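You operate a simulated robot arm through the tools that you are given. There is no shell and no other tool. Be economical: measure what you need, move in short steps, check, and stop when the job is done.

Carry out the task below with a simulated robot arm. There is one attempt and no reset: what you move stays moved.

Task
Take the jar and put it on top of the wash slide. Fetch the teal slide from the oak bench and set it on the blue plate. Put the small plate from the slate bench on the brown bench. Take the teal card and put it on the front of the hood bench. Open the low left drawer, take the teal wipe pack and put it in the inside of the low left drawer and shut the drawer again. Put the blue cartridge labelled "72" from the top of the sand bench on the top of the grey bench and the blue cartridge that says "75" on the top of the island bench. Pull the bin drawer open. Do these in any order. Set down upright: jar, blue cartridge.

The check looks at the end state, three seconds after you hand in, the way a careful person would. Anything else that was tipped, shoved, dropped, spilled or broken makes it a failure.

Robot
A 7-joint arm with a fingered hand on a trunk, on a base that drives. Base frame: it is fixed to the floor where the robot stands at the start and does not move with it; the origin is under the middle of the robot, x ahead of it, y to its left, z up; the surface under the hand at the start is at about z = 0.88. Lengths are in m, angles in rad, forces in N, time in s.
With the tool pointing down near the work surface it reaches from about 0.36 to 0.86 m from the robot's upright axis, wherever it stands. Its first joint turns from -2.496 to 2.496 rad. Places, roughly: bin drawer [1.8, -1, 0.9]; blue cartridge [-2, 0.5, 0.75]; blue plate (13x9x3 cm) [0.5, 0.1, 0.9]; brown bench [-4.4, 2.5, 0.9]; front of the hood bench (44x22 cm) [-6.44, -0.76, 0.88]; inside of the low left drawer [1.7, -1, 0.1]; jar (6x7x8 cm) [0.8, 0.2, 1.4]; low left drawer [1.8, -1, 0.2]; small plate [-4.5, 1, 1]; teal card [-4, 0.5, 1]; teal slide (8x4x2 cm) [0.4, 0, 0.9]; teal wipe pack [-1.25, 1, 0.75]; top of the grey bench [-1.2, 0.7, 0.8]; top of the island bench [-4.4, 4.7, 0.9]; wash slide [-2, 0, 0.75]. Payload 3 kg.
The TCP is the grasp point between the finger pads, 0.026 m short of the fingertips. In the tool frame z runs along the fingers and y along their closing line. The gripper opens to 0.148 m. The gripper's body begins 0.073 m behind the TCP. The gripper is a hand of 3 fingers: y runs from the thumb to the fingers, the wrist lies at [0, 0, -0.229] in the tool frame.
Orientation is told as [roll, pitch, yaw] about the base's x, y, z axes, in that order, counted from this pose: with the fingers straight down and closing along the base's y, the tool's x points along the base's -x, its y along +y and its z along -z.

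Tools
- The arm moves only by the tool move_arm. Its argument "targets" is a list that holds one entry, the list of rows, each a list of 6 numbers: the shift along the tool's x, y, z in m, then the turn, a rotation vector about the tool's x, y, z in rad. In form: [[[x, y, z, ax, ay, az], ...]]. A call has 1 to 8 rows; each row shifts and turns the commanded pose from where the row before left it, along the tool's axes as they then stand. Rows are played at 5 a second. More than 0.05 m and 0.15 rad between two rows, and nothing of the call is played. A pose out of reach is approached as far as the arm can. The call stops where the force on the tool passes 40 N (or 10 N more than at its start, if that is more) or the arm is blocked; 0.2 s more then pass. In this call time passes only in rows, and 0.2 s behind the last. The reply holds the time, the measured pose of the TCP, the force on the tool along the base axes, the opening and the grip force, in the units named above and with some noise, with the torque about the TCP (base axes, N m) and any sound that the robot's microphone picked up.
- Cameras (640 x 400 px; columns grow to the right, rows downward): "scene" is now at [0.1323, -0.0431, 1.8597]; the picture's right is [-0.77, -0.63, 0.00], its down [-0.59, 0.72, -0.36] and it looks along [0.23, -0.28, -0.93] (base axes); focal length 214 px, centre (320, 200). "wrist" rides on the gripper at [0.068, -0.039, -0.09] in the tool frame; the picture's right is [0.50, 0.87, 0.00], its down [-0.66, 0.38, -0.65] and it looks along [-0.57, 0.33, 0.76] (tool axes); focal length 222 px, centre (320, 200). There is no depth. A picture from a camera that has moved, and an enlarged one, comes with that camera's place and axes in the base frame and with its lens. The place of the scene camera against the robot may be out by one fixed shift of up to 0.025 m in any direction.
- capture(camera): a new picture of that camera. No time passes.
- move_column(by): slides the trunk up (or, below 0, down) by that many m; the arm and the scene camera ride with it, the base frame stays. It gives what a move gives, with no picture.
- roll_base(legs): drives the robot by 1 to 6 legs, each [ahead, left, turn to the left] in m, m and rad, along the robot's own axes; the way and the turn of a leg run together, so that a leg with both is an arc; at most 1.5 m and 3.142 rad a leg. The arm and the cameras ride along, it lands a little off, and it stops where it bumps. It gives what a move gives.
- set_fingers(finger1, finger2, thumb_bend): sets how far each is bent, from 0 (flat) to 1 (curled in); at 0.3 the hand is open as for a grip, at 0.7 the pads meet at the TCP. One left out holds its place. A second passes; each finger stops where it meets its share of the squeeze, and holds until it gets a number again. It is the only way to open and close the hand. It gives what a move gives, with no picture; readings hold the bend of each and the force on the fingers (four entries, about 0 where the hand has none), thumb and palm.
- aim_head(pan, tilt): turns the head with the scene camera to pan (to the left, within 1.501 rad either way) and tilt (down, from -0.506 to 1.204), counted from straight ahead of the robot. It gives what a move gives.
- inspect(camera, box): a new picture of the part [left, top, right, bottom] of that camera's present view, enlarged. No time passes.
- hand_in(): hands the job in; it is judged then, once.

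Go step by step. Nothing tells you exact positions but the pictures and the camera data: compare them with the known pose of the tool, close in by small moves and look again before you grip or let go. The budget is 493 turns and 254 pictures, counting those below and the enlarged ones. Unless the task says otherwise, let go and move clear before handing in, and close with one line.

The tools are called after "Call:" as name(argument=value, ...) on one line, values as JSON. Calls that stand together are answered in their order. move_arm: Moves the arm, as the interface text tells. Its arguments: {"type":"object","properties":{"targets":{"type":"array","items":{"type":"array","items":{"type":"array","items":{"type":"number"}}}}},"required":["targets"]} The other tools are called the same way: move_column (by) slides the trunk up or down; set_fingers (finger1, finger2, thumb_bend) moves the fingers one by one; roll_base (legs) drives the base; aim_head (pan, tilt) turns the head that bears the scene camera; capture (camera) takes a picture; inspect (camera, box) takes an enlarged picture of a part of a camera's view; hand_in () hands the job in.

At the start:

```text
time: 0.0
tcp_pos: [0.5397, 0.1209, 0.9999]
ee_rot: [0.0, -0.001, 0.0]
force: [-0.7, -0.5, -0.3]
torque: [-0.04, -0.01, 0.02]
gripper_width: 0.1476
finger_force: 0.1
shape: jaw
bend: [0.3, 0.3, 0.3]
finger forces: [0.1, 0.0, 0.0, 0.1, 0.0, 0.0]
trunk travel left (down, up): [-0.825, 0.065]
robot x, y, heading: [-0.0002, -0.0013, 0.005]
head pan, tilt: [-0.883, 1.201]
```

scene: 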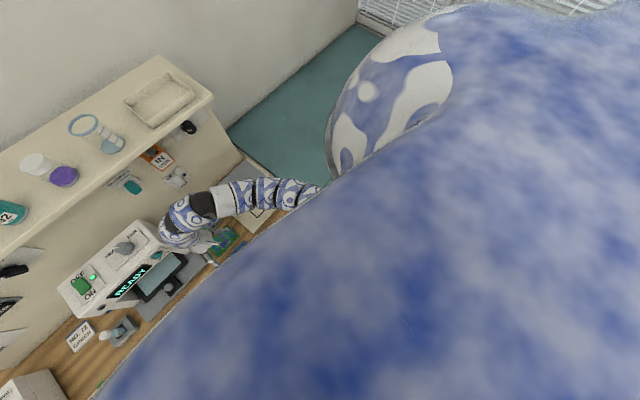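
wrist: 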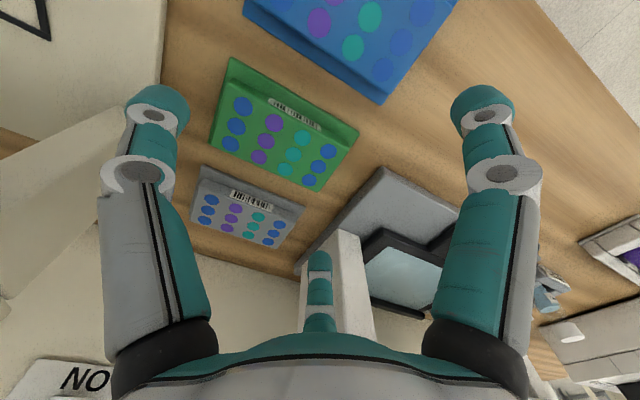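

The wrist view shows the bench with plates (blue, green, grey) below the hand. I'll turn the head to look ahead and around to map the bench.

Call:
aim_head(pan=0.0, tilt=0.8)

Call:
capture(camera="scene")

```text
time: 1.2
tcp_pos: [0.5392, 0.1204, 1.0007]
ee_rot: [0.0, -0.001, 0.001]
force: [0.5, 0.1, -0.7]
torque: [0.03, -0.05, 0.01]
gripper_width: 0.148
finger_force: 0.0
shape: jaw
bend: [0.3, 0.3, 0.3]
finger forces: [0.0, 0.1, 0.1, 0.1, 0.1, 0.0]
trunk travel left (down, up): [-0.825, 0.065]
robot x, y, heading: [-0.0016, -0.0018, 0.0]
head pan, tilt: [0.0, 0.799]
```

```text
251 pictures are left
camera scene: at [0.1775, 0.0, 1.8874], right [0.0, -1.0, 0.0], down [-0.72, 0.0, -0.7], along [0.7, 0.0, -0.72], focal length 214 px, centre (320, 200)
```

scene: 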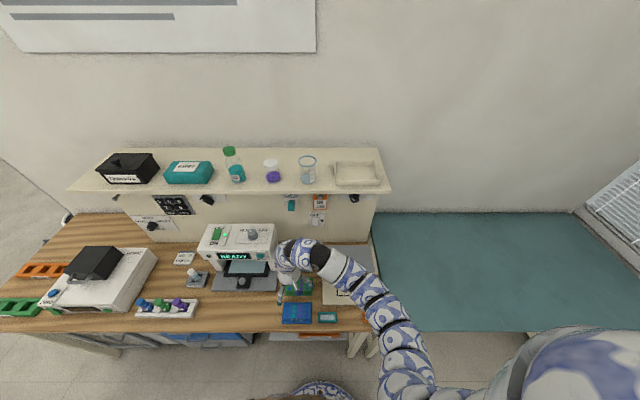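

The shelf holds several containers; I'll zoom into the shelf and bench to identify jar and slide.

Call:
inspect(camera="scene", box=[80, 130, 400, 230])

Call:
inspect(camera="scene", box=[180, 220, 400, 360])

```text
2.00 times, centred on (240, 180) of scene
camera zoom: at [0.1775, 0.0, 1.8874], right [0.0, -1.0, 0.0], down [-0.72, 0.0, -0.7], along [0.7, 0.0, -0.72], focal length 429 px, centre (480, 240)
```

zoom: 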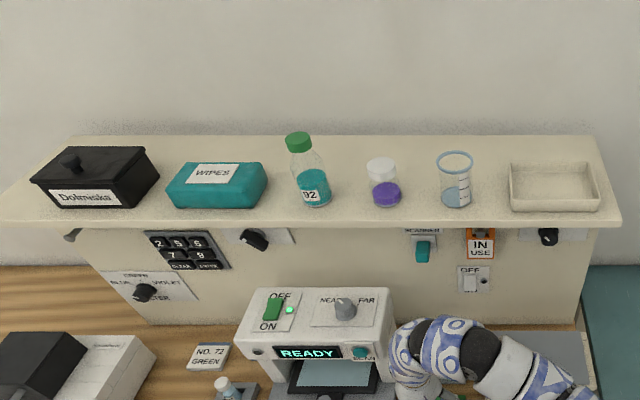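

```text
2.86 times, centred on (290, 290) of scene
camera zoom: at [0.1775, 0.0, 1.8874], right [0.0, -1.0, 0.0], down [-0.72, 0.0, -0.7], along [0.7, 0.0, -0.72], focal length 613 px, centre (406, -57)
```

zoom: 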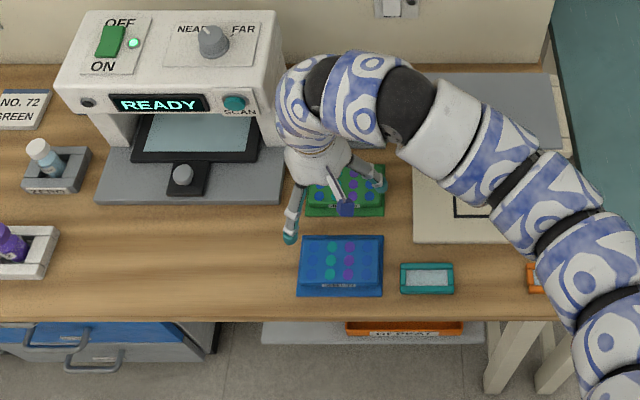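

The jar is the white-capped purple one at y≈0.18; the teal slide lies right of the blue plate near (0.455,-0.03). I'll move the hand over the slide and turn it so it closes along x.

Call:
move_arm(targets=[[[0.021, -0.037, 0, 0, 0, 0], [0.021, -0.037, 0, 0, 0, 0], [0.021, -0.037, 0, 0, 0, 0], [0.021, -0.037, 0, 0, 0, 0], [0, 0, 0, 0, 0, 0.15], [0, 0, 0, 0, 0, 0.15], [0, 0, 0, 0, 0, 0.15], [0, 0, 0, 0, 0, 0.15]]])

Call:
move_arm(targets=[[[0, 0, 0, 0, 0, 0.15], [0, 0, 0, 0, 0, 0.15], [0, 0, 0, 0, 0, 0.15], [0, 0, 0, 0, 0, 0.15], [0, 0, 0, 0, 0, 0.15], [0, 0, 0, 0, 0, 0.15], [0, 0, 0, 0, 0, 0.07]]])

Call:
capture(camera="wrist")

```text
time: 3.0
tcp_pos: [0.4547, -0.0279, 0.9998]
ee_rot: [0.0, 0.0, -0.603]
force: [0.1, 0.3, 0.5]
torque: [-0.01, 0.0, 0.03]
gripper_width: 0.148
finger_force: 0.0
shape: jaw
bend: [0.3, 0.3, 0.3]
finger forces: [0.0, 0.0, 0.1, 0.1, 0.1, 0.1]
trunk travel left (down, up): [-0.825, 0.065]
robot x, y, heading: [-0.0002, 0.0012, -0.0]
head pan, tilt: [0.0, 0.799]
```

```text
time: 4.6
tcp_pos: [0.4542, -0.0282, 0.999]
ee_rot: [0.001, -0.001, -1.573]
force: [-0.4, 0.1, 0.0]
torque: [0.05, 0.0, 0.02]
gripper_width: 0.1482
finger_force: 0.0
shape: jaw
bend: [0.3, 0.3, 0.3]
finger forces: [0.0, 0.0, 0.1, 0.0, 0.0, 0.0]
trunk travel left (down, up): [-0.825, 0.065]
robot x, y, heading: [0.0032, 0.001, 0.001]
head pan, tilt: [0.0, 0.799]
```

```text
248 pictures are left
camera wrist: at [0.4161, 0.0397, 1.0888], right [0.87, 0.5, 0.0], down [0.38, -0.66, 0.65], along [0.33, -0.57, -0.76], focal length 222 px, centre (320, 200)
```

wrist: 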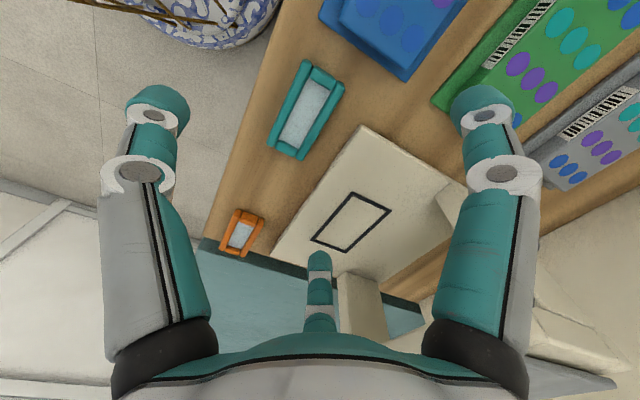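

Slide centre from the wrist view is about (0.438,-0.030), its long side along y; the blue plate's edge is at y≈0.037. I'll part-close the fingers in the air to learn how they travel.

Call:
set_fingers(finger1=0.5, finger2=0.5, thumb_bend=0.5)

Call:
capture(camera="wrist")

```text
time: 5.6
tcp_pos: [0.4549, -0.0268, 0.9992]
ee_rot: [0.001, -0.001, -1.569]
force: [-0.2, -0.2, -0.1]
torque: [-0.02, 0.04, 0.01]
gripper_width: 0.0626
finger_force: 0.1
shape: fingers
bend: [0.5, 0.5, 0.5]
finger forces: [0.0, 0.1, 0.0, 0.0, 0.0, 0.1]
trunk travel left (down, up): [-0.825, 0.065]
robot x, y, heading: [0.0003, -0.0011, 0.002]
head pan, tilt: [0.0, 0.799]
```

```text
247 pictures are left
camera wrist: at [0.416, 0.0396, 1.0888], right [0.87, 0.5, 0.0], down [0.38, -0.65, 0.65], along [0.33, -0.57, -0.76], focal length 222 px, centre (320, 200)
```

wrist: 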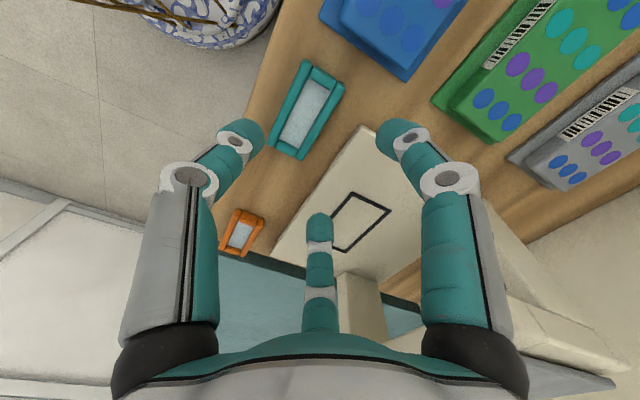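

The three fingers close radially like a tripod. I'll set a mid opening, centre over the slide and lower in part, then look.

Call:
set_fingers(finger1=0.45, finger2=0.45, thumb_bend=0.45)

Call:
move_arm(targets=[[[-0.0065, -0.0165, 0, 0, 0, 0], [0, 0, 0.025, 0, 0, 0], [0, 0, 0.025, 0, 0, 0]]])

Call:
capture(camera="wrist")

```text
time: 6.6
tcp_pos: [0.4545, -0.0276, 0.9998]
ee_rot: [0.0, 0.0, -1.568]
force: [-0.3, 1.0, -0.2]
torque: [-0.01, 0.02, 0.0]
gripper_width: 0.0782
finger_force: 0.0
shape: fingers
bend: [0.45, 0.45, 0.45]
finger forces: [0.0, 0.0, 0.1, 0.0, 0.0, 0.1]
trunk travel left (down, up): [-0.825, 0.065]
robot x, y, heading: [0.0004, -0.0025, 0.002]
head pan, tilt: [0.0, 0.799]
```

```text
time: 7.4
tcp_pos: [0.4385, -0.0343, 0.9507]
ee_rot: [0.0, 0.0, -1.57]
force: [0.0, -0.4, 0.4]
torque: [0.01, -0.01, 0.02]
gripper_width: 0.078
finger_force: 0.1
shape: fingers
bend: [0.45, 0.45, 0.45]
finger forces: [0.0, 0.0, 0.0, 0.0, 0.1, 0.0]
trunk travel left (down, up): [-0.825, 0.065]
robot x, y, heading: [-0.0012, 0.0002, -0.002]
head pan, tilt: [0.0, 0.799]
```

```text
246 pictures are left
camera wrist: at [0.4002, 0.0334, 1.0389], right [0.87, 0.5, 0.0], down [0.38, -0.65, 0.65], along [0.33, -0.57, -0.76], focal length 222 px, centre (320, 200)
```

wrist: 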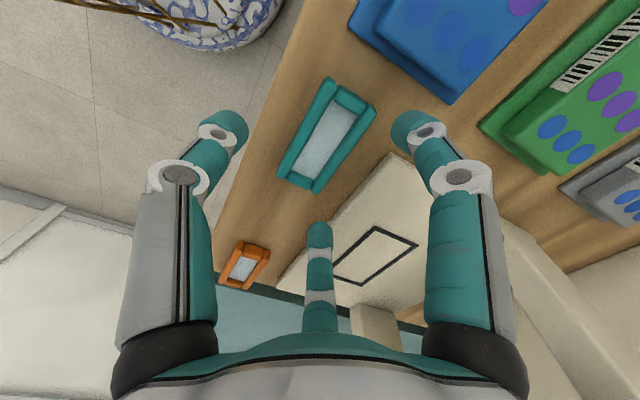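

The slide lies centred between the fingertips; lowering to grasp height.

Call:
move_arm(targets=[[[0, 0, 0.019, 0, 0, 0], [0, 0, 0.019, 0, 0, 0]]])

Call:
capture(camera="wrist")

```text
time: 8.0
tcp_pos: [0.4388, -0.0337, 0.913]
ee_rot: [0.003, -0.002, -1.57]
force: [-0.9, 0.3, 9.8]
torque: [0.05, -0.23, -0.01]
gripper_width: 0.0781
finger_force: 4.8
shape: fingers
bend: [0.45, 0.45, 0.45]
finger forces: [5.3, 4.3, 0.1, 0.0, 0.0, 0.1]
trunk travel left (down, up): [-0.825, 0.065]
robot x, y, heading: [-0.0023, 0.0008, 0.001]
head pan, tilt: [0.0, 0.799]
```

```text
245 pictures are left
camera wrist: at [0.3994, 0.0335, 1.0019], right [0.86, 0.5, 0.0], down [0.38, -0.65, 0.65], along [0.33, -0.57, -0.76], focal length 222 px, centre (320, 200)
```

wrist: 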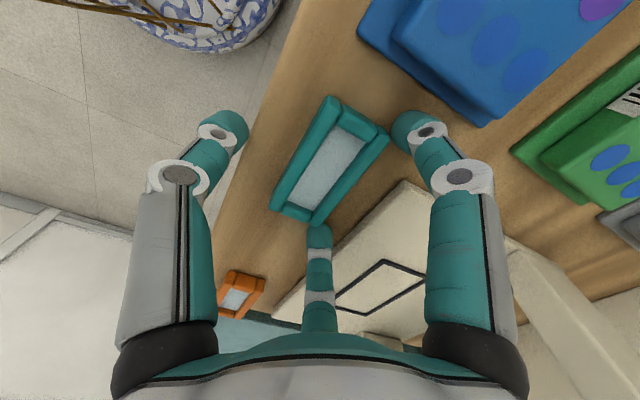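

The two fingers touch the bench while the thumb hangs past its front edge; I'll lift 4 mm and close.

Call:
move_arm(targets=[[[0, 0, -0.004, 0, 0, 0]]])

Call:
set_fingers(finger1=0.55, finger2=0.55, thumb_bend=0.55)

Call:
capture(camera="wrist")

```text
time: 8.4
tcp_pos: [0.438, -0.0338, 0.9158]
ee_rot: [0.0, -0.002, -1.571]
force: [-0.3, 0.2, -0.4]
torque: [-0.03, 0.02, -0.02]
gripper_width: 0.0785
finger_force: 0.0
shape: fingers
bend: [0.45, 0.45, 0.45]
finger forces: [0.1, 0.0, 0.0, 0.0, 0.1, 0.1]
trunk travel left (down, up): [-0.825, 0.065]
robot x, y, heading: [-0.0024, 0.0002, 0.001]
head pan, tilt: [0.0, 0.799]
```

```text
time: 9.4
tcp_pos: [0.4388, -0.0332, 0.9159]
ee_rot: [0.0, 0.001, -1.571]
force: [0.0, -0.5, 0.5]
torque: [0.03, -0.01, 0.02]
gripper_width: 0.0478
finger_force: 1.2
shape: fingers
bend: [0.54, 0.54, 0.55]
finger forces: [0.4, 0.3, 0.1, 0.0, 0.6, 0.0]
trunk travel left (down, up): [-0.825, 0.065]
robot x, y, heading: [-0.0012, 0.0003, -0.002]
head pan, tilt: [0.0, 0.799]
```

```text
244 pictures are left
camera wrist: at [0.3998, 0.0334, 1.0053], right [0.87, 0.5, 0.0], down [0.38, -0.65, 0.65], along [0.33, -0.57, -0.76], focal length 222 px, centre (320, 200)
```

wrist: 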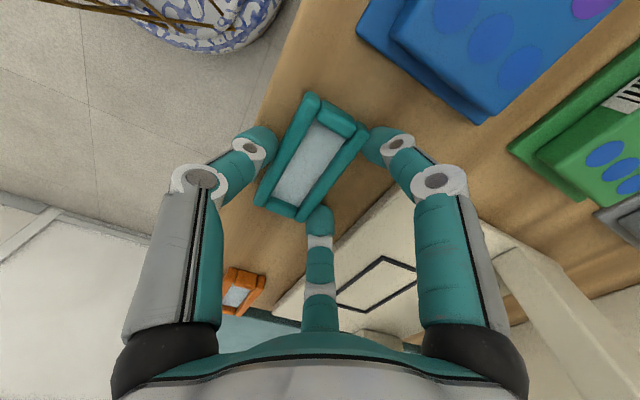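

Contact is made on all three; tightening.

Call:
set_fingers(finger1=0.65, finger2=0.65, thumb_bend=0.65)

Call:
move_arm(targets=[[[0, 0, -0.025, 0, 0, 0], [0, 0, -0.035, 0, 0, 0]]])

Call:
capture(camera="wrist")

```text
time: 10.4
tcp_pos: [0.4399, -0.0338, 0.9161]
ee_rot: [0.0, 0.0, -1.57]
force: [0.2, 0.6, -0.4]
torque: [0.0, 0.02, -0.03]
gripper_width: 0.0371
finger_force: 9.5
shape: fingers
bend: [0.6, 0.6, 0.59]
finger forces: [4.8, 5.0, 0.0, 0.0, 9.7, 0.0]
trunk travel left (down, up): [-0.825, 0.065]
robot x, y, heading: [0.0007, 0.0006, -0.001]
head pan, tilt: [0.0, 0.799]
```

```text
time: 11.0
tcp_pos: [0.4381, -0.0329, 0.9771]
ee_rot: [-0.001, 0.001, -1.572]
force: [0.4, -0.3, 0.1]
torque: [-0.02, -0.02, -0.02]
gripper_width: 0.0374
finger_force: 10.0
shape: fingers
bend: [0.6, 0.6, 0.59]
finger forces: [4.9, 4.8, 0.0, 0.1, 9.7, 0.0]
trunk travel left (down, up): [-0.825, 0.065]
robot x, y, heading: [-0.0001, 0.0021, -0.002]
head pan, tilt: [0.0, 0.799]
```

```text
243 pictures are left
camera wrist: at [0.3996, 0.0338, 1.0658], right [0.87, 0.5, 0.0], down [0.38, -0.65, 0.65], along [0.33, -0.57, -0.76], focal length 222 px, centre (320, 200)
```

wrist: 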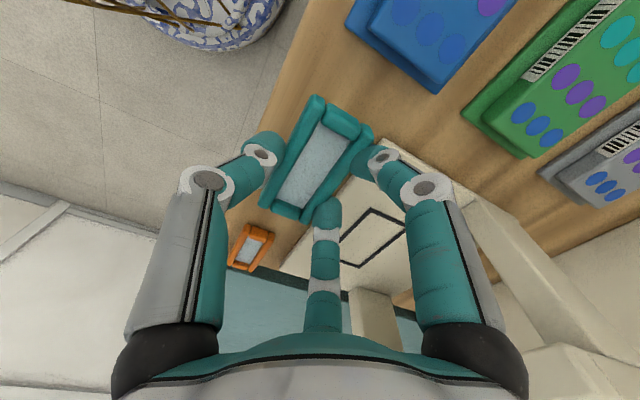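

The slide is held. Moving over the blue plate.

Call:
move_arm(targets=[[[0.033, 0.005, 0, 0, 0, 0], [0.033, 0.005, 0, 0, 0, 0], [0.033, 0.006, 0, 0, 0, 0], [0.034, 0.006, 0, 0, 0, 0]]])

Call:
capture(camera="wrist")

Call:
inspect(camera="scene", box=[230, 250, 390, 350])

```text
time: 12.0
tcp_pos: [0.4601, 0.0996, 0.9758]
ee_rot: [0.0, -0.002, -1.57]
force: [-0.4, 0.1, -0.8]
torque: [-0.01, 0.0, -0.01]
gripper_width: 0.0368
finger_force: 9.9
shape: fingers
bend: [0.6, 0.6, 0.59]
finger forces: [4.6, 5.0, 0.1, 0.0, 9.6, 0.0]
trunk travel left (down, up): [-0.825, 0.065]
robot x, y, heading: [0.0003, 0.0027, -0.004]
head pan, tilt: [0.0, 0.799]
```

```text
242 pictures are left
camera wrist: at [0.4218, 0.1673, 1.0646], right [0.87, 0.5, 0.0], down [0.38, -0.65, 0.65], along [0.33, -0.57, -0.76], focal length 222 px, centre (320, 200)
```

wrist: 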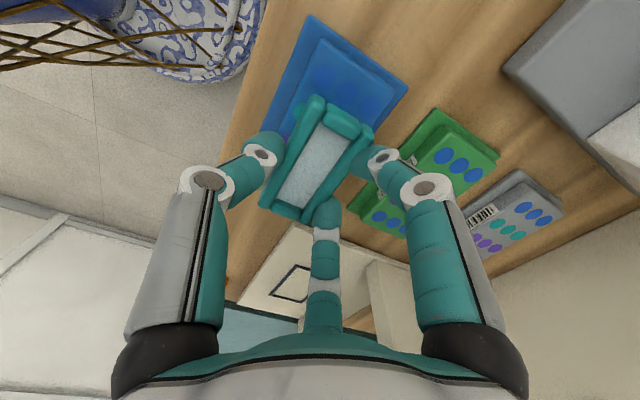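

```text
4.00 times, centred on (310, 300) of scene
camera zoom: at [0.1777, 0.0009, 1.8874], right [0.0, -1.0, 0.0], down [-0.72, 0.0, -0.7], along [0.7, 0.0, -0.72], focal length 858 px, centre (360, -200)
```

zoom: 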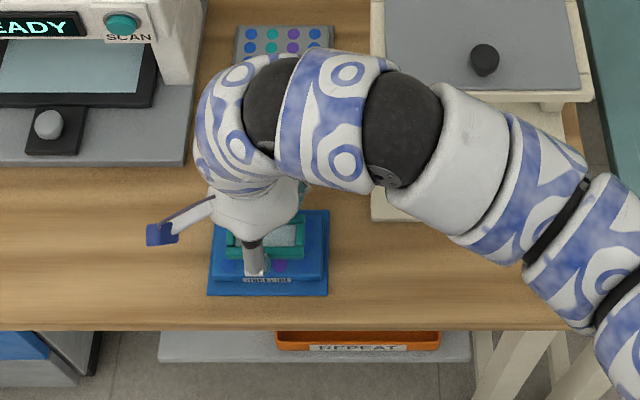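

Plate centre computed at about (0.4605,0.0985), so the slide is right above it. Lowering gently.

Call:
move_arm(targets=[[[0, 0, 0.015, 0, 0, 0], [0, 0, 0.008, 0, 0, 0], [0, 0, 0.004, 0, 0, 0]]])

```text
time: 12.8
tcp_pos: [0.4588, 0.0988, 0.9487]
ee_rot: [-0.002, -0.001, -1.569]
force: [0.4, 0.0, -0.6]
torque: [0.01, -0.02, 0.01]
gripper_width: 0.0369
finger_force: 9.6
shape: fingers
bend: [0.6, 0.6, 0.59]
finger forces: [4.7, 4.8, 0.0, 0.1, 9.5, 0.1]
trunk travel left (down, up): [-0.825, 0.065]
robot x, y, heading: [-0.0035, 0.0024, -0.001]
head pan, tilt: [0.0, 0.799]
```

Call:
move_arm(targets=[[[0, 0, 0.003, 0, 0, 0]]])

Call:
inspect(camera="wrist", box=[220, 50, 420, 250])

```text
time: 13.2
tcp_pos: [0.4608, 0.1, 0.9461]
ee_rot: [-0.001, 0.0, -1.57]
force: [-0.1, 0.5, 0.6]
torque: [-0.01, 0.0, 0.01]
gripper_width: 0.0372
finger_force: 10.2
shape: fingers
bend: [0.6, 0.6, 0.59]
finger forces: [4.6, 4.8, 0.0, 0.0, 9.5, 0.1]
trunk travel left (down, up): [-0.825, 0.065]
robot x, y, heading: [-0.0019, 0.0, 0.002]
head pan, tilt: [0.0, 0.799]
```

```text
2.00 times, centred on (320, 150) of wrist
camera zoom: at [0.4214, 0.1661, 1.0348], right [0.87, 0.5, 0.0], down [0.38, -0.65, 0.65], along [0.33, -0.57, -0.76], focal length 444 px, centre (320, 300)
```

zoom: 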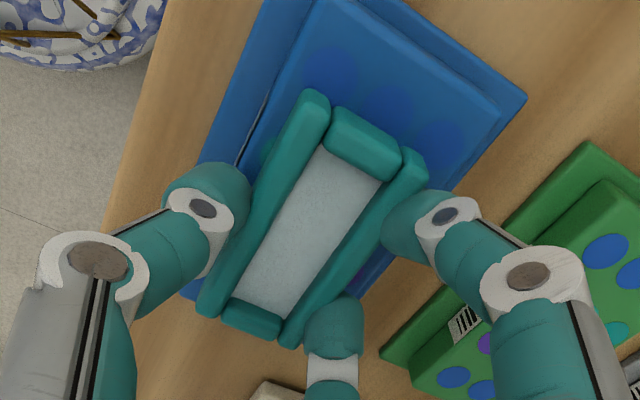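

Slide is centred over the plate; continue down until contact.

Call:
move_arm(targets=[[[0, 0, 0.002, 0, 0, 0], [0, 0, 0.002, 0, 0, 0]]])

```text
time: 13.8
tcp_pos: [0.4604, 0.0986, 0.9413]
ee_rot: [0.0, 0.0, -1.57]
force: [-0.4, 0.2, -0.8]
torque: [-0.02, 0.01, -0.02]
gripper_width: 0.0373
finger_force: 10.0
shape: fingers
bend: [0.6, 0.6, 0.59]
finger forces: [4.6, 4.8, 0.0, 0.0, 9.6, 0.0]
trunk travel left (down, up): [-0.825, 0.065]
robot x, y, heading: [-0.0034, -0.0005, -0.0]
head pan, tilt: [0.0, 0.799]
```

Call:
move_arm(targets=[[[0, 0, 0.002, 0, 0, 0], [0, 0, 0.002, 0, 0, 0]]])

```text
time: 14.4
tcp_pos: [0.4603, 0.1005, 0.9394]
ee_rot: [-0.001, 0.002, -1.568]
force: [-1.0, -0.2, 10.2]
torque: [-0.04, 0.1, 0.01]
gripper_width: 0.0369
finger_force: 10.9
shape: fingers
bend: [0.6, 0.6, 0.59]
finger forces: [5.5, 5.6, 0.0, 0.0, 11.3, 0.0]
trunk travel left (down, up): [-0.825, 0.065]
robot x, y, heading: [0.0004, 0.0032, 0.005]
head pan, tilt: [0.0, 0.799]
```

Contact; ease up slightly and release.

Call:
move_arm(targets=[[[0, 0, -0.002, 0, 0, 0]]])

Call:
set_fingers(finger1=0.54, finger2=0.54, thumb_bend=0.54)

Call:
set_fingers(finger1=0.45, finger2=0.45, thumb_bend=0.45)

Call:
move_arm(targets=[[[0, 0, -0.02, 0, 0, 0], [0, 0, -0.04, 0, 0, 0], [0, 0, -0.05, 0, 0, 0]]])

Call:
capture(camera="wrist")

```text
time: 14.8
tcp_pos: [0.4613, 0.0987, 0.9399]
ee_rot: [-0.001, 0.0, -1.571]
force: [1.1, 0.1, 0.7]
torque: [0.01, 0.02, 0.01]
gripper_width: 0.0368
finger_force: 10.2
shape: fingers
bend: [0.6, 0.6, 0.59]
finger forces: [5.1, 5.3, 0.1, 0.1, 10.5, 0.0]
trunk travel left (down, up): [-0.825, 0.065]
robot x, y, heading: [0.0025, 0.0008, 0.004]
head pan, tilt: [0.0, 0.799]
```

```text
time: 15.8
tcp_pos: [0.4602, 0.099, 0.9394]
ee_rot: [0.0, -0.001, -1.569]
force: [-0.8, -0.4, -0.9]
torque: [-0.01, 0.0, 0.02]
gripper_width: 0.0488
finger_force: 0.5
shape: fingers
bend: [0.54, 0.54, 0.54]
finger forces: [0.2, 0.1, 0.1, 0.1, 0.2, 0.1]
trunk travel left (down, up): [-0.825, 0.065]
robot x, y, heading: [-0.0003, 0.0013, 0.002]
head pan, tilt: [0.0, 0.799]
```

```text
time: 16.8
tcp_pos: [0.4608, 0.0982, 0.9395]
ee_rot: [-0.001, 0.0, -1.568]
force: [-0.3, -1.0, -0.4]
torque: [-0.01, -0.02, 0.01]
gripper_width: 0.0782
finger_force: 0.0
shape: fingers
bend: [0.45, 0.45, 0.45]
finger forces: [0.1, 0.0, 0.1, 0.1, 0.0, 0.0]
trunk travel left (down, up): [-0.825, 0.065]
robot x, y, heading: [-0.0003, 0.0011, 0.002]
head pan, tilt: [0.0, 0.799]
```

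```text
time: 17.6
tcp_pos: [0.4611, 0.0997, 1.0494]
ee_rot: [-0.001, 0.0, -1.57]
force: [-0.6, -0.2, 0.4]
torque: [0.02, -0.03, -0.02]
gripper_width: 0.0782
finger_force: 0.1
shape: fingers
bend: [0.45, 0.45, 0.45]
finger forces: [0.1, 0.0, 0.0, 0.0, 0.0, 0.1]
trunk travel left (down, up): [-0.825, 0.065]
robot x, y, heading: [-0.0048, -0.0008, -0.002]
head pan, tilt: [0.0, 0.799]
```

```text
239 pictures are left
camera wrist: at [0.422, 0.166, 1.1394], right [0.87, 0.5, 0.0], down [0.38, -0.65, 0.65], along [0.33, -0.57, -0.76], focal length 222 px, centre (320, 200)
```

wrist: 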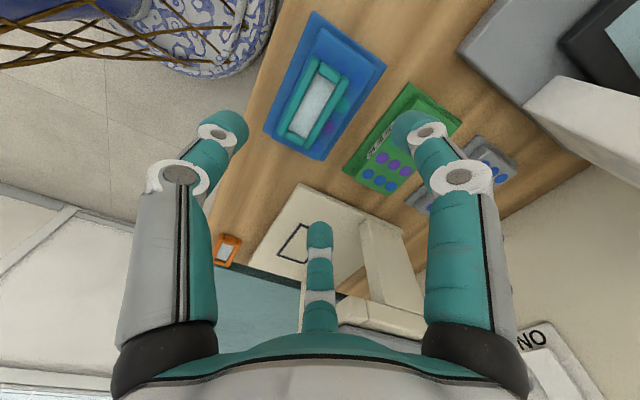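

The slide sits on the plate. Now let me survey the room with the head.

Call:
aim_head(pan=-0.8, tilt=0.35)

Call:
capture(camera="scene")

Call:
aim_head(pan=1.4, tilt=0.35)

Call:
capture(camera="scene")

```text
time: 18.7
tcp_pos: [0.4613, 0.0982, 1.0503]
ee_rot: [0.0, 0.0, -1.569]
force: [0.2, 1.0, -0.6]
torque: [-0.01, 0.0, -0.03]
gripper_width: 0.0785
finger_force: 0.1
shape: fingers
bend: [0.45, 0.45, 0.45]
finger forces: [0.1, 0.1, 0.0, 0.0, 0.1, 0.0]
trunk travel left (down, up): [-0.825, 0.065]
robot x, y, heading: [-0.0008, -0.0021, 0.001]
head pan, tilt: [-0.799, 0.351]
```

```text
238 pictures are left
camera scene: at [0.1618, -0.0666, 1.927], right [-0.72, -0.7, 0.0], down [-0.24, 0.25, -0.94], along [0.66, -0.67, -0.34], focal length 214 px, centre (320, 200)
```

scene: 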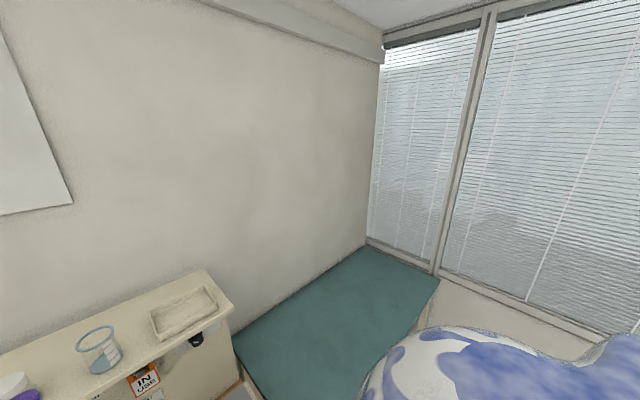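

```text
time: 20.8
tcp_pos: [0.4613, 0.0987, 1.05]
ee_rot: [0.002, 0.0, -1.569]
force: [0.5, -0.5, 0.5]
torque: [-0.02, 0.03, 0.02]
gripper_width: 0.0784
finger_force: 0.0
shape: fingers
bend: [0.45, 0.45, 0.45]
finger forces: [0.0, 0.1, 0.0, 0.0, 0.1, 0.0]
trunk travel left (down, up): [-0.825, 0.065]
robot x, y, heading: [0.0017, 0.0035, 0.001]
head pan, tilt: [1.4, 0.351]
```

```text
237 pictures are left
camera scene: at [0.1127, 0.0918, 1.9271], right [0.99, -0.17, 0.0], down [-0.06, -0.34, -0.94], along [0.16, 0.93, -0.34], focal length 214 px, centre (320, 200)
```

scene: 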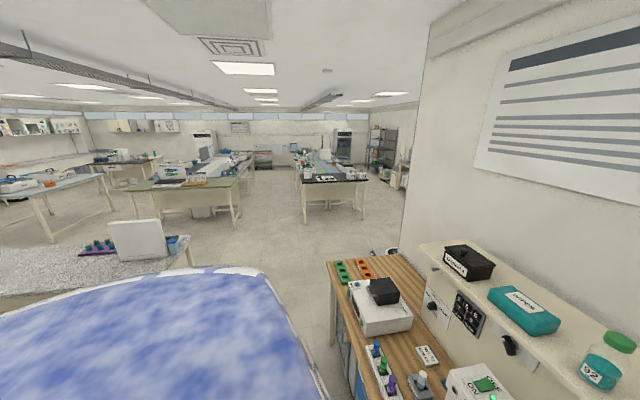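

A large lab lies to the left and behind. The jar is close, so I fetch it first: raise the hand above shelf height.

Call:
move_arm(targets=[[[0, 0, -0.05, 0, 0, 0], [0, 0, -0.05, 0, 0, 0], [0, 0, -0.05, 0, 0, 0], [0, 0, -0.05, 0, 0, 0], [0, 0, -0.05, 0, 0, 0], [0, 0, -0.05, 0, 0, 0], [0, 0, -0.05, 0, 0, 0], [0, 0, -0.05, 0, 0, 0]]])

Call:
aim_head(pan=0.1, tilt=0.6)

Call:
capture(camera="scene")

```text
time: 22.6
tcp_pos: [0.4207, 0.0303, 1.38]
ee_rot: [-0.022, 0.163, -1.639]
force: [0.0, -0.2, 0.1]
torque: [0.01, -0.01, 0.02]
gripper_width: 0.0785
finger_force: 0.0
shape: fingers
bend: [0.45, 0.45, 0.45]
finger forces: [0.0, 0.0, 0.0, 0.1, 0.0, 0.1]
out of reach, approached as far as the arm can: row 2, 3, 4, 5, 6, 7, 8
trunk travel left (down, up): [-0.825, 0.065]
robot x, y, heading: [-0.0002, 0.0006, 0.004]
head pan, tilt: [1.4, 0.351]
```

```text
time: 24.1
tcp_pos: [0.4204, 0.0318, 1.38]
ee_rot: [-0.02, 0.163, -1.642]
force: [-0.7, -0.4, -0.1]
torque: [-0.02, 0.03, 0.0]
gripper_width: 0.0785
finger_force: 0.0
shape: fingers
bend: [0.45, 0.45, 0.45]
finger forces: [0.0, 0.1, 0.0, 0.0, 0.1, 0.0]
trunk travel left (down, up): [-0.825, 0.065]
robot x, y, heading: [-0.0022, -0.0033, 0.0]
head pan, tilt: [0.099, 0.6]
```

```text
236 pictures are left
camera scene: at [0.1848, 0.0089, 1.9043], right [0.1, -0.99, 0.0], down [-0.56, -0.06, -0.83], along [0.82, 0.08, -0.56], focal length 214 px, centre (320, 200)
```

scene: 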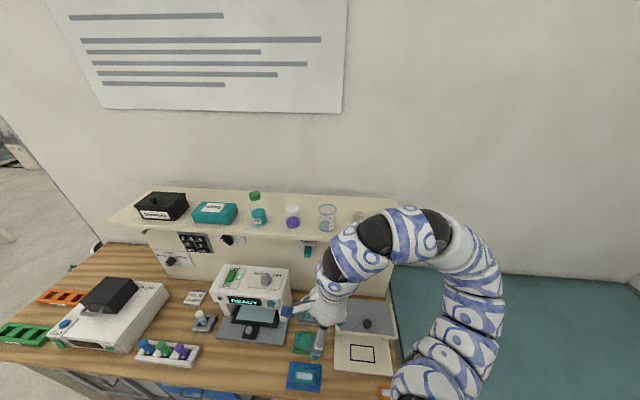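

Top-down reach ends below shelf height, so I'll take the jar with the hand pointing forward and tilted down, thumb up. First I lower and turn the hand by half a turn in the free space.

Call:
move_arm(targets=[[[0, 0, 0.05, 0, 0, -0.15], [0, 0, 0.05, 0, 0, -0.15], [0, 0, 0.05, 0, 0, -0.15], [0, 0, 0.05, 0, 0, -0.15], [0, 0, 0.05, 0, 0, -0.15], [0, 0, 0.05, 0, 0, -0.15], [0, 0, 0, 0, 0, -0.15], [0, 0, 0, 0, 0, -0.15]]])

Call:
move_arm(targets=[[[0, 0, 0, 0, 0, -0.15], [0, 0, 0, 0, 0, -0.15], [0, 0, 0, 0, 0, -0.15], [0, 0, 0, 0, 0, -0.15], [0, 0, 0, 0, 0, -0.15], [0, 0, 0, 0, 0, -0.15], [0, 0, 0, 0, 0, -0.15], [0, 0, 0, 0, 0, -0.15]]])

Call:
move_arm(targets=[[[0, 0, 0, 0, 0, -0.15], [0, 0, 0, 0, 0, -0.15], [0, 0, 0, 0, 0, -0.15], [0, 0, 0, 0, 0, -0.15], [0, 0, 0, 0, 0, -0.14]]])

```text
time: 25.9
tcp_pos: [0.437, 0.0966, 1.1166]
ee_rot: [0.106, 0.058, -0.421]
force: [0.4, 0.5, -0.2]
torque: [0.02, 0.0, -0.01]
gripper_width: 0.0785
finger_force: 0.0
shape: fingers
bend: [0.45, 0.45, 0.45]
finger forces: [0.0, 0.1, 0.0, 0.0, 0.0, 0.0]
out of reach, approached as far as the arm can: row 1, 2, 3, 4
trunk travel left (down, up): [-0.825, 0.065]
robot x, y, heading: [0.001, 0.0011, 0.001]
head pan, tilt: [0.099, 0.6]
```

```text
time: 27.7
tcp_pos: [0.4374, 0.0961, 1.1163]
ee_rot: [0.091, -0.077, 0.773]
force: [-0.7, -0.5, -0.5]
torque: [-0.01, -0.02, 0.0]
gripper_width: 0.0784
finger_force: 0.2
shape: fingers
bend: [0.45, 0.45, 0.45]
finger forces: [0.0, 0.0, 0.0, 0.1, 0.1, 0.0]
trunk travel left (down, up): [-0.825, 0.065]
robot x, y, heading: [-0.0022, -0.001, 0.002]
head pan, tilt: [0.099, 0.6]
```

```text
time: 28.9
tcp_pos: [0.4377, 0.0954, 1.116]
ee_rot: [0.014, -0.117, 1.513]
force: [0.0, -0.5, -0.6]
torque: [0.0, 0.02, -0.02]
gripper_width: 0.0786
finger_force: 0.0
shape: fingers
bend: [0.45, 0.45, 0.45]
finger forces: [0.0, 0.1, 0.1, 0.0, 0.0, 0.0]
trunk travel left (down, up): [-0.825, 0.065]
robot x, y, heading: [-0.0065, -0.0029, 0.001]
head pan, tilt: [0.099, 0.6]
```

Half turn done. Now rise and tilt the hand forward (to ~30° below horizontal) in front of the shelf.

Call:
move_arm(targets=[[[-0.01, -0.0249, -0.0404, 0.115, 0, 0], [-0.01, -0.0294, -0.0372, 0.115, 0, 0], [-0.01, -0.0334, -0.0336, 0.115, 0, 0], [-0.01, -0.0371, -0.0296, 0.115, 0, 0], [-0.01, -0.0403, -0.0251, 0.115, 0, 0], [-0.01, -0.0428, -0.0203, 0.115, 0, 0], [-0.01, -0.0448, -0.0154, 0.115, 0, 0], [-0.01, -0.0464, -0.0101, 0.115, 0, 0]]])

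Call:
capture(camera="wrist")

Call:
capture(camera="scene")

```text
time: 30.7
tcp_pos: [0.6192, 0.1148, 1.2705]
ee_rot: [-0.574, -0.14, 1.514]
force: [0.2, 0.4, 0.1]
torque: [0.03, 0.01, 0.02]
gripper_width: 0.0784
finger_force: 0.1
shape: fingers
bend: [0.45, 0.45, 0.45]
finger forces: [0.1, 0.1, 0.0, 0.1, 0.1, 0.0]
out of reach, approached as far as the arm can: row 2, 3, 4, 6, 7, 8
trunk travel left (down, up): [-0.825, 0.065]
robot x, y, heading: [-0.0008, -0.0016, 0.006]
head pan, tilt: [0.099, 0.6]
```

```text
235 pictures are left
camera wrist: at [0.5991, 0.0347, 1.356], right [-0.75, -0.39, -0.54], down [-0.64, 0.64, 0.43], along [0.17, 0.67, -0.73], focal length 222 px, centre (320, 200)
```

wrist: 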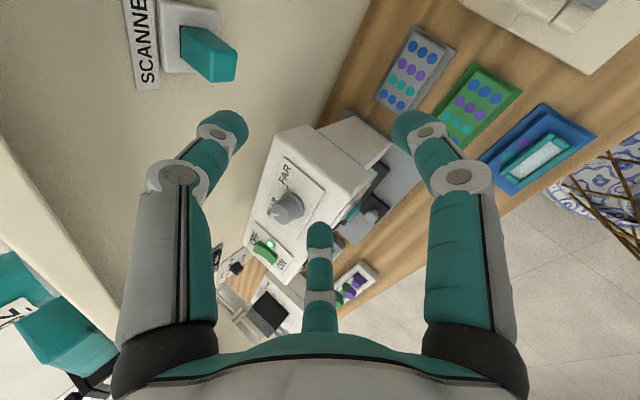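

```text
234 pictures are left
camera scene: at [0.1849, 0.0086, 1.9043], right [0.1, -0.99, 0.0], down [-0.56, -0.06, -0.82], along [0.82, 0.08, -0.57], focal length 214 px, centre (320, 200)
```

scene: 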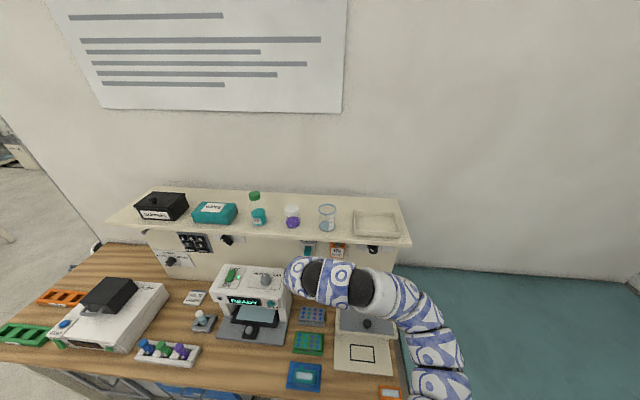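

The arm is at its height limit because its shoulder sits low and to the right. I'll pull the hand back from the panel, raise the trunk, and shift the base left to line the shoulder up with the jar.

Call:
move_arm(targets=[[[0, 0.0315, -0.02, 0, 0, 0], [0, 0.0315, -0.02, 0, 0, 0], [0, 0.0315, -0.02, 0, 0, 0], [0, 0.0315, -0.02, 0, 0, 0]]])

Call:
move_column(by=0.064)

Call:
roll_base(legs=[[0, 0.3, 0]])

Call:
capture(camera="scene")

```text
time: 31.7
tcp_pos: [0.6039, 0.1327, 1.258]
ee_rot: [-0.569, -0.149, 1.513]
force: [-0.4, -0.9, -0.9]
torque: [0.0, -0.02, 0.0]
gripper_width: 0.0784
finger_force: 0.1
shape: fingers
bend: [0.45, 0.45, 0.45]
finger forces: [0.0, 0.1, 0.0, 0.1, 0.1, 0.0]
out of reach, approached as far as the arm can: row 1, 2, 3, 4
trunk travel left (down, up): [-0.825, 0.065]
robot x, y, heading: [0.002, 0.0001, -0.004]
head pan, tilt: [0.099, 0.6]
```

```text
time: 32.7
tcp_pos: [0.6048, 0.1335, 1.3212]
ee_rot: [-0.569, -0.149, 1.512]
force: [0.3, -0.5, 0.7]
torque: [-0.04, -0.03, 0.02]
gripper_width: 0.0783
finger_force: 0.1
shape: fingers
bend: [0.45, 0.45, 0.45]
finger forces: [0.1, 0.1, 0.0, 0.1, 0.0, 0.0]
trunk travel left (down, up): [-0.889, 0.001]
robot x, y, heading: [-0.0024, -0.0001, 0.001]
head pan, tilt: [0.099, 0.6]
```

```text
time: 34.8
tcp_pos: [0.6039, 0.4391, 1.3218]
ee_rot: [-0.569, -0.149, 1.516]
force: [-0.5, -0.7, -0.8]
torque: [-0.04, 0.01, 0.01]
gripper_width: 0.0783
finger_force: 0.1
shape: fingers
bend: [0.45, 0.45, 0.45]
finger forces: [0.1, 0.0, 0.0, 0.0, 0.0, 0.0]
trunk travel left (down, up): [-0.889, 0.001]
robot x, y, heading: [-0.0041, 0.3028, 0.0]
head pan, tilt: [0.099, 0.6]
```

```text
233 pictures are left
camera scene: at [0.1844, 0.3136, 1.9683], right [0.1, -0.99, 0.0], down [-0.56, -0.06, -0.82], along [0.82, 0.08, -0.57], focal length 214 px, centre (320, 200)
```

scene: 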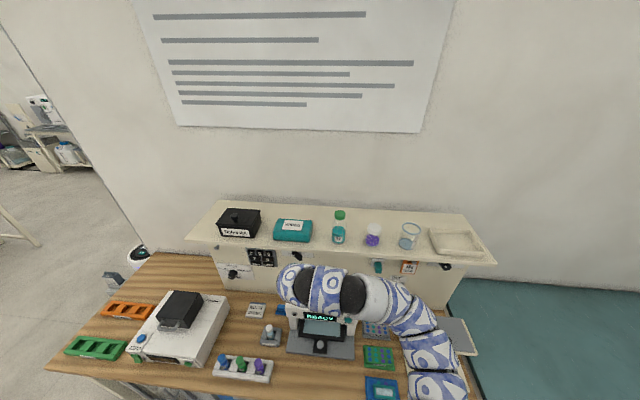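

I'm now aligned better. Test a small retract/right move to see where the commanded pose stands.

Call:
move_arm(targets=[[[0.04, 0, 0, 0, 0, 0], [0.04, 0, 0, 0, 0, 0]]])

```text
time: 35.4
tcp_pos: [0.6225, 0.41, 1.3246]
ee_rot: [-0.563, -0.148, 1.512]
force: [1.2, -0.3, -0.2]
torque: [-0.03, 0.01, -0.01]
gripper_width: 0.0788
finger_force: 0.0
shape: fingers
bend: [0.45, 0.45, 0.45]
finger forces: [0.0, 0.0, 0.0, 0.1, 0.0, 0.1]
out of reach, approached as far as the arm can: row 1, 2
trunk travel left (down, up): [-0.889, 0.001]
robot x, y, heading: [-0.0005, 0.3036, 0.001]
head pan, tilt: [0.099, 0.6]
```

The commanded pose is still beyond reach; bring it down and slightly forward so that actual and commanded pose meet, clear of the shelf.

Call:
move_arm(targets=[[[0, 0.0345, 0.03, 0, 0, 0], [0, 0.0345, 0.03, 0, 0, 0], [0, 0.0345, 0.03, 0, 0, 0], [0, 0.0345, 0.03, 0, 0, 0]]])

```text
time: 36.4
tcp_pos: [0.5705, 0.4393, 1.1504]
ee_rot: [-0.568, -0.149, 1.514]
force: [0.5, -0.4, -0.4]
torque: [0.03, 0.0, 0.04]
gripper_width: 0.0787
finger_force: 0.2
shape: fingers
bend: [0.45, 0.45, 0.45]
finger forces: [0.0, 0.0, 0.0, 0.0, 0.0, 0.0]
trunk travel left (down, up): [-0.889, 0.001]
robot x, y, heading: [0.0019, 0.3028, 0.003]
head pan, tilt: [0.099, 0.6]
```

Now the command equals the actual pose. Test tilting further forward here.

Call:
move_arm(targets=[[[0, 0, 0, 0.12, 0, 0], [0, 0, 0, 0.12, 0, 0], [0, 0, 0, 0.12, 0, 0], [0, 0, 0, 0.12, 0, 0]]])

```text
time: 37.4
tcp_pos: [0.5712, 0.4388, 1.151]
ee_rot: [-1.05, -0.149, 1.515]
force: [0.8, 0.1, -0.6]
torque: [0.01, 0.01, 0.04]
gripper_width: 0.0784
finger_force: 0.1
shape: fingers
bend: [0.45, 0.45, 0.45]
finger forces: [0.0, 0.1, 0.1, 0.0, 0.0, 0.1]
trunk travel left (down, up): [-0.889, 0.001]
robot x, y, heading: [0.001, 0.3036, -0.001]
head pan, tilt: [0.099, 0.6]
```

Tilt of 60° works here. Square up the orientation and then rise diagonally to in front of the jar.

Call:
move_arm(targets=[[[0, 0, 0, 0, 0.0125, -0.079], [0, 0, 0, 0, 0.0125, -0.079]]])

Call:
move_arm(targets=[[[0.0325, -0.0325, -0.0185, 0, 0, 0], [0.0325, -0.0325, -0.0185, 0, 0, 0], [0.0325, -0.0325, -0.0185, 0, 0, 0], [0.0325, -0.0325, -0.0185, 0, 0, 0], [0.0325, -0.0325, -0.0185, 0, 0, 0], [0.0325, -0.0325, -0.0185, 0, 0, 0], [0.0325, -0.0325, -0.0185, 0, 0, 0], [0.0325, -0.0325, -0.0185, 0, 0, 0]]])

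Call:
capture(camera="wrist")

```text
time: 38.0
tcp_pos: [0.5711, 0.4385, 1.1501]
ee_rot: [-1.052, 0.002, 1.573]
force: [0.0, 0.0, -1.1]
torque: [-0.01, 0.01, -0.03]
gripper_width: 0.0784
finger_force: 0.1
shape: fingers
bend: [0.45, 0.45, 0.45]
finger forces: [0.0, 0.1, 0.0, 0.0, 0.0, 0.0]
trunk travel left (down, up): [-0.889, 0.001]
robot x, y, heading: [-0.0014, 0.3019, 0.005]
head pan, tilt: [0.099, 0.6]
```

```text
time: 40.0
tcp_pos: [0.5886, 0.3701, 1.272]
ee_rot: [-1.202, 0.098, 1.589]
force: [-0.5, -0.2, 0.0]
torque: [0.0, 0.01, 0.03]
gripper_width: 0.0784
finger_force: 0.1
shape: fingers
bend: [0.45, 0.45, 0.45]
finger forces: [0.1, 0.0, 0.0, 0.0, 0.0, 0.1]
out of reach, approached as far as the arm can: row 2, 3, 4, 5, 7, 8
trunk travel left (down, up): [-0.889, 0.001]
robot x, y, heading: [-0.0001, 0.3027, 0.001]
head pan, tilt: [0.099, 0.6]
stopped in row 8: the arm was blocked; the commanded pose is now the measured one
```

```text
232 pictures are left
camera wrist: at [0.5194, 0.3077, 1.3452], right [-0.3, -0.58, -0.75], down [-0.76, 0.63, -0.18], along [0.58, 0.52, -0.63], focal length 222 px, centre (320, 200)
```

wrist: 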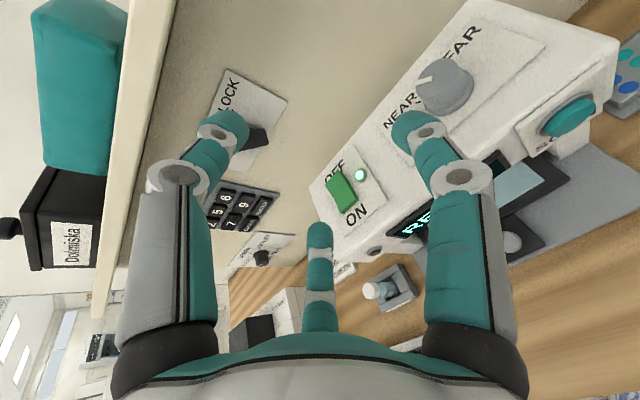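

Reach upward is limited; a nearly horizontal hand should need less wrist height. Square up, tilt a bit more, and slide right first at this height.

Call:
move_arm(targets=[[[0, 0.006, -0.014, 0.06, -0.01, 0.049], [0, 0.006, -0.014, 0.06, -0.01, 0.049], [0.04, 0, 0, 0, 0, 0], [0.04, 0, 0, 0, 0, 0], [0.04, 0, 0, 0, 0, 0], [0.04, 0, 0, 0, 0, 0], [0.03, 0, 0, 0, 0, 0]]])

Call:
capture(camera="scene")

```text
time: 41.5
tcp_pos: [0.5954, 0.2157, 1.2132]
ee_rot: [-1.321, -0.001, 1.579]
force: [0.0, 0.7, -0.1]
torque: [0.03, 0.0, 0.03]
gripper_width: 0.0786
finger_force: 0.0
shape: fingers
bend: [0.45, 0.45, 0.45]
finger forces: [0.0, 0.0, 0.0, 0.0, 0.0, 0.1]
out of reach, approached as far as the arm can: row 3, 4, 5, 6, 7
trunk travel left (down, up): [-0.889, 0.001]
robot x, y, heading: [-0.0033, 0.3011, 0.001]
head pan, tilt: [0.099, 0.6]
```

```text
231 pictures are left
camera scene: at [0.1862, 0.3107, 1.9681], right [0.1, -0.99, 0.0], down [-0.56, -0.06, -0.82], along [0.82, 0.08, -0.57], focal length 214 px, centre (320, 200)
```

scene: 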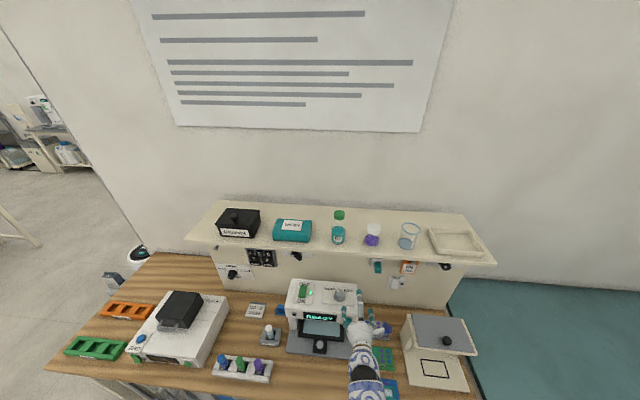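

The wrist is too close to the body for this height. Back the base off 0.2 m and then extend and raise the arm.

Call:
roll_base(legs=[[-0.2, 0, 0]])

Call:
move_arm(targets=[[[0, -0.015, 0.04, 0, 0, 0], [0, -0.015, 0.04, 0, 0, 0], [0, -0.03, 0.03, 0, 0, 0], [0, -0.04, 0.02, 0, 0, 0], [0, -0.045, -0.01, 0, 0, 0], [0, -0.045, -0.01, 0, 0, 0], [0, -0.045, -0.01, 0, 0, 0]]])

```text
time: 43.1
tcp_pos: [0.3922, 0.2169, 1.2141]
ee_rot: [-1.324, -0.002, 1.579]
force: [0.2, 1.2, 0.1]
torque: [-0.02, 0.01, -0.04]
gripper_width: 0.0788
finger_force: 0.1
shape: fingers
bend: [0.45, 0.45, 0.45]
finger forces: [0.1, 0.1, 0.0, 0.1, 0.1, 0.0]
trunk travel left (down, up): [-0.889, 0.001]
robot x, y, heading: [-0.1988, 0.302, -0.004]
head pan, tilt: [0.099, 0.6]
```

```text
time: 44.9
tcp_pos: [0.571, 0.2021, 1.4387]
ee_rot: [-1.418, 0.257, 1.524]
force: [-0.1, -0.9, -0.6]
torque: [0.01, -0.03, -0.01]
gripper_width: 0.079
finger_force: 0.0
shape: fingers
bend: [0.45, 0.45, 0.45]
finger forces: [0.0, 0.1, 0.0, 0.0, 0.0, 0.0]
out of reach, approached as far as the arm can: row 6, 7
trunk travel left (down, up): [-0.889, 0.001]
robot x, y, heading: [-0.1988, 0.3054, 0.004]
head pan, tilt: [0.099, 0.6]
stopped in row 7: the arm was blocked; the commanded pose is now the measured one
```

That gives the needed height. Fix the orientation and look at the jar from here.

Call:
move_arm(targets=[[[0, 0.01, 0, 0, -0.03, 0.12], [0, 0.01, 0, 0, -0.03, 0.12]]])

Call:
capture(camera="wrist")

Call:
capture(camera="scene")

```text
time: 45.5
tcp_pos: [0.5699, 0.198, 1.4188]
ee_rot: [-1.416, 0.01, 1.546]
force: [0.3, 0.3, -0.1]
torque: [0.0, -0.01, 0.01]
gripper_width: 0.0786
finger_force: 0.1
shape: fingers
bend: [0.45, 0.45, 0.45]
finger forces: [0.0, 0.1, 0.1, 0.0, 0.0, 0.1]
trunk travel left (down, up): [-0.889, 0.001]
robot x, y, heading: [-0.1979, 0.3042, -0.002]
head pan, tilt: [0.099, 0.6]
```

```text
230 pictures are left
camera wrist: at [0.4848, 0.1324, 1.4706], right [-0.15, -0.51, -0.85], down [-0.69, 0.67, -0.28], along [0.71, 0.54, -0.45], focal length 222 px, centre (320, 200)
```

wrist: 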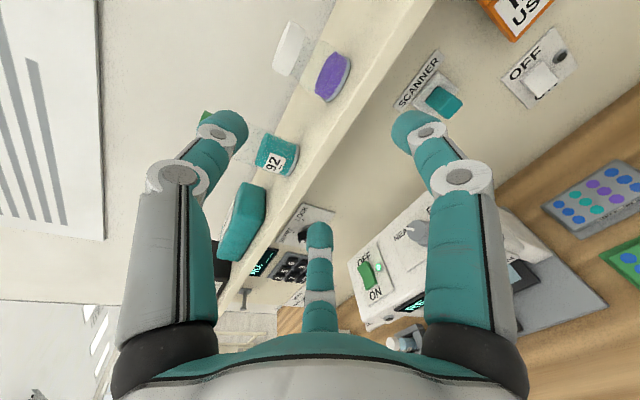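

```text
229 pictures are left
camera scene: at [-0.0145, 0.3108, 1.9683], right [0.1, -0.99, 0.0], down [-0.56, -0.06, -0.82], along [0.82, 0.08, -0.57], focal length 214 px, centre (320, 200)
```

scene: 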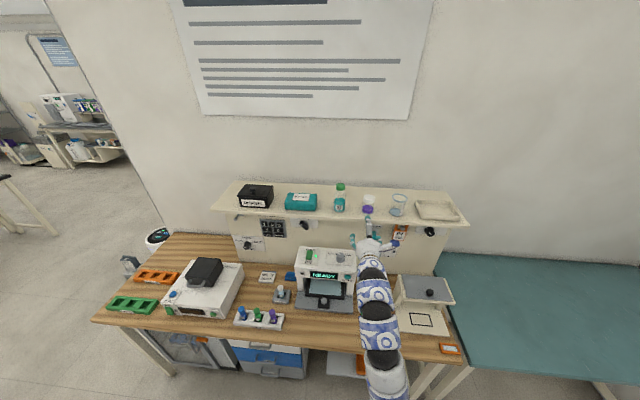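

Jar located at about (0.773, 0.170), shelf top z≈1.37, lid top ≈1.45. I open the fingers a bit, line up in y and height, then advance with the base.

Call:
set_fingers(finger1=0.38, finger2=0.38, thumb_bend=0.38)

Call:
move_arm(targets=[[[0.028, -0.013, 0, -0.06, -0.025, 0]]])

```text
time: 46.5
tcp_pos: [0.5697, 0.1993, 1.4177]
ee_rot: [-1.413, 0.012, 1.546]
force: [0.1, -0.1, -0.5]
torque: [0.02, 0.0, -0.02]
gripper_width: 0.1008
finger_force: 0.0
shape: fingers
bend: [0.38, 0.38, 0.38]
finger forces: [0.0, 0.1, 0.0, 0.0, 0.1, 0.0]
trunk travel left (down, up): [-0.889, 0.001]
robot x, y, heading: [-0.2007, 0.3026, 0.003]
head pan, tilt: [0.099, 0.6]
```

```text
time: 46.9
tcp_pos: [0.5876, 0.1721, 1.4252]
ee_rot: [-1.353, 0.005, 1.571]
force: [1.0, -0.2, -0.1]
torque: [0.02, 0.0, 0.0]
gripper_width: 0.1014
finger_force: 0.2
shape: fingers
bend: [0.38, 0.38, 0.38]
finger forces: [0.0, 0.0, 0.0, 0.0, 0.0, 0.0]
out of reach, approached as far as the arm can: row 1
trunk travel left (down, up): [-0.889, 0.001]
robot x, y, heading: [-0.1981, 0.3017, 0.001]
head pan, tilt: [0.099, 0.6]
```

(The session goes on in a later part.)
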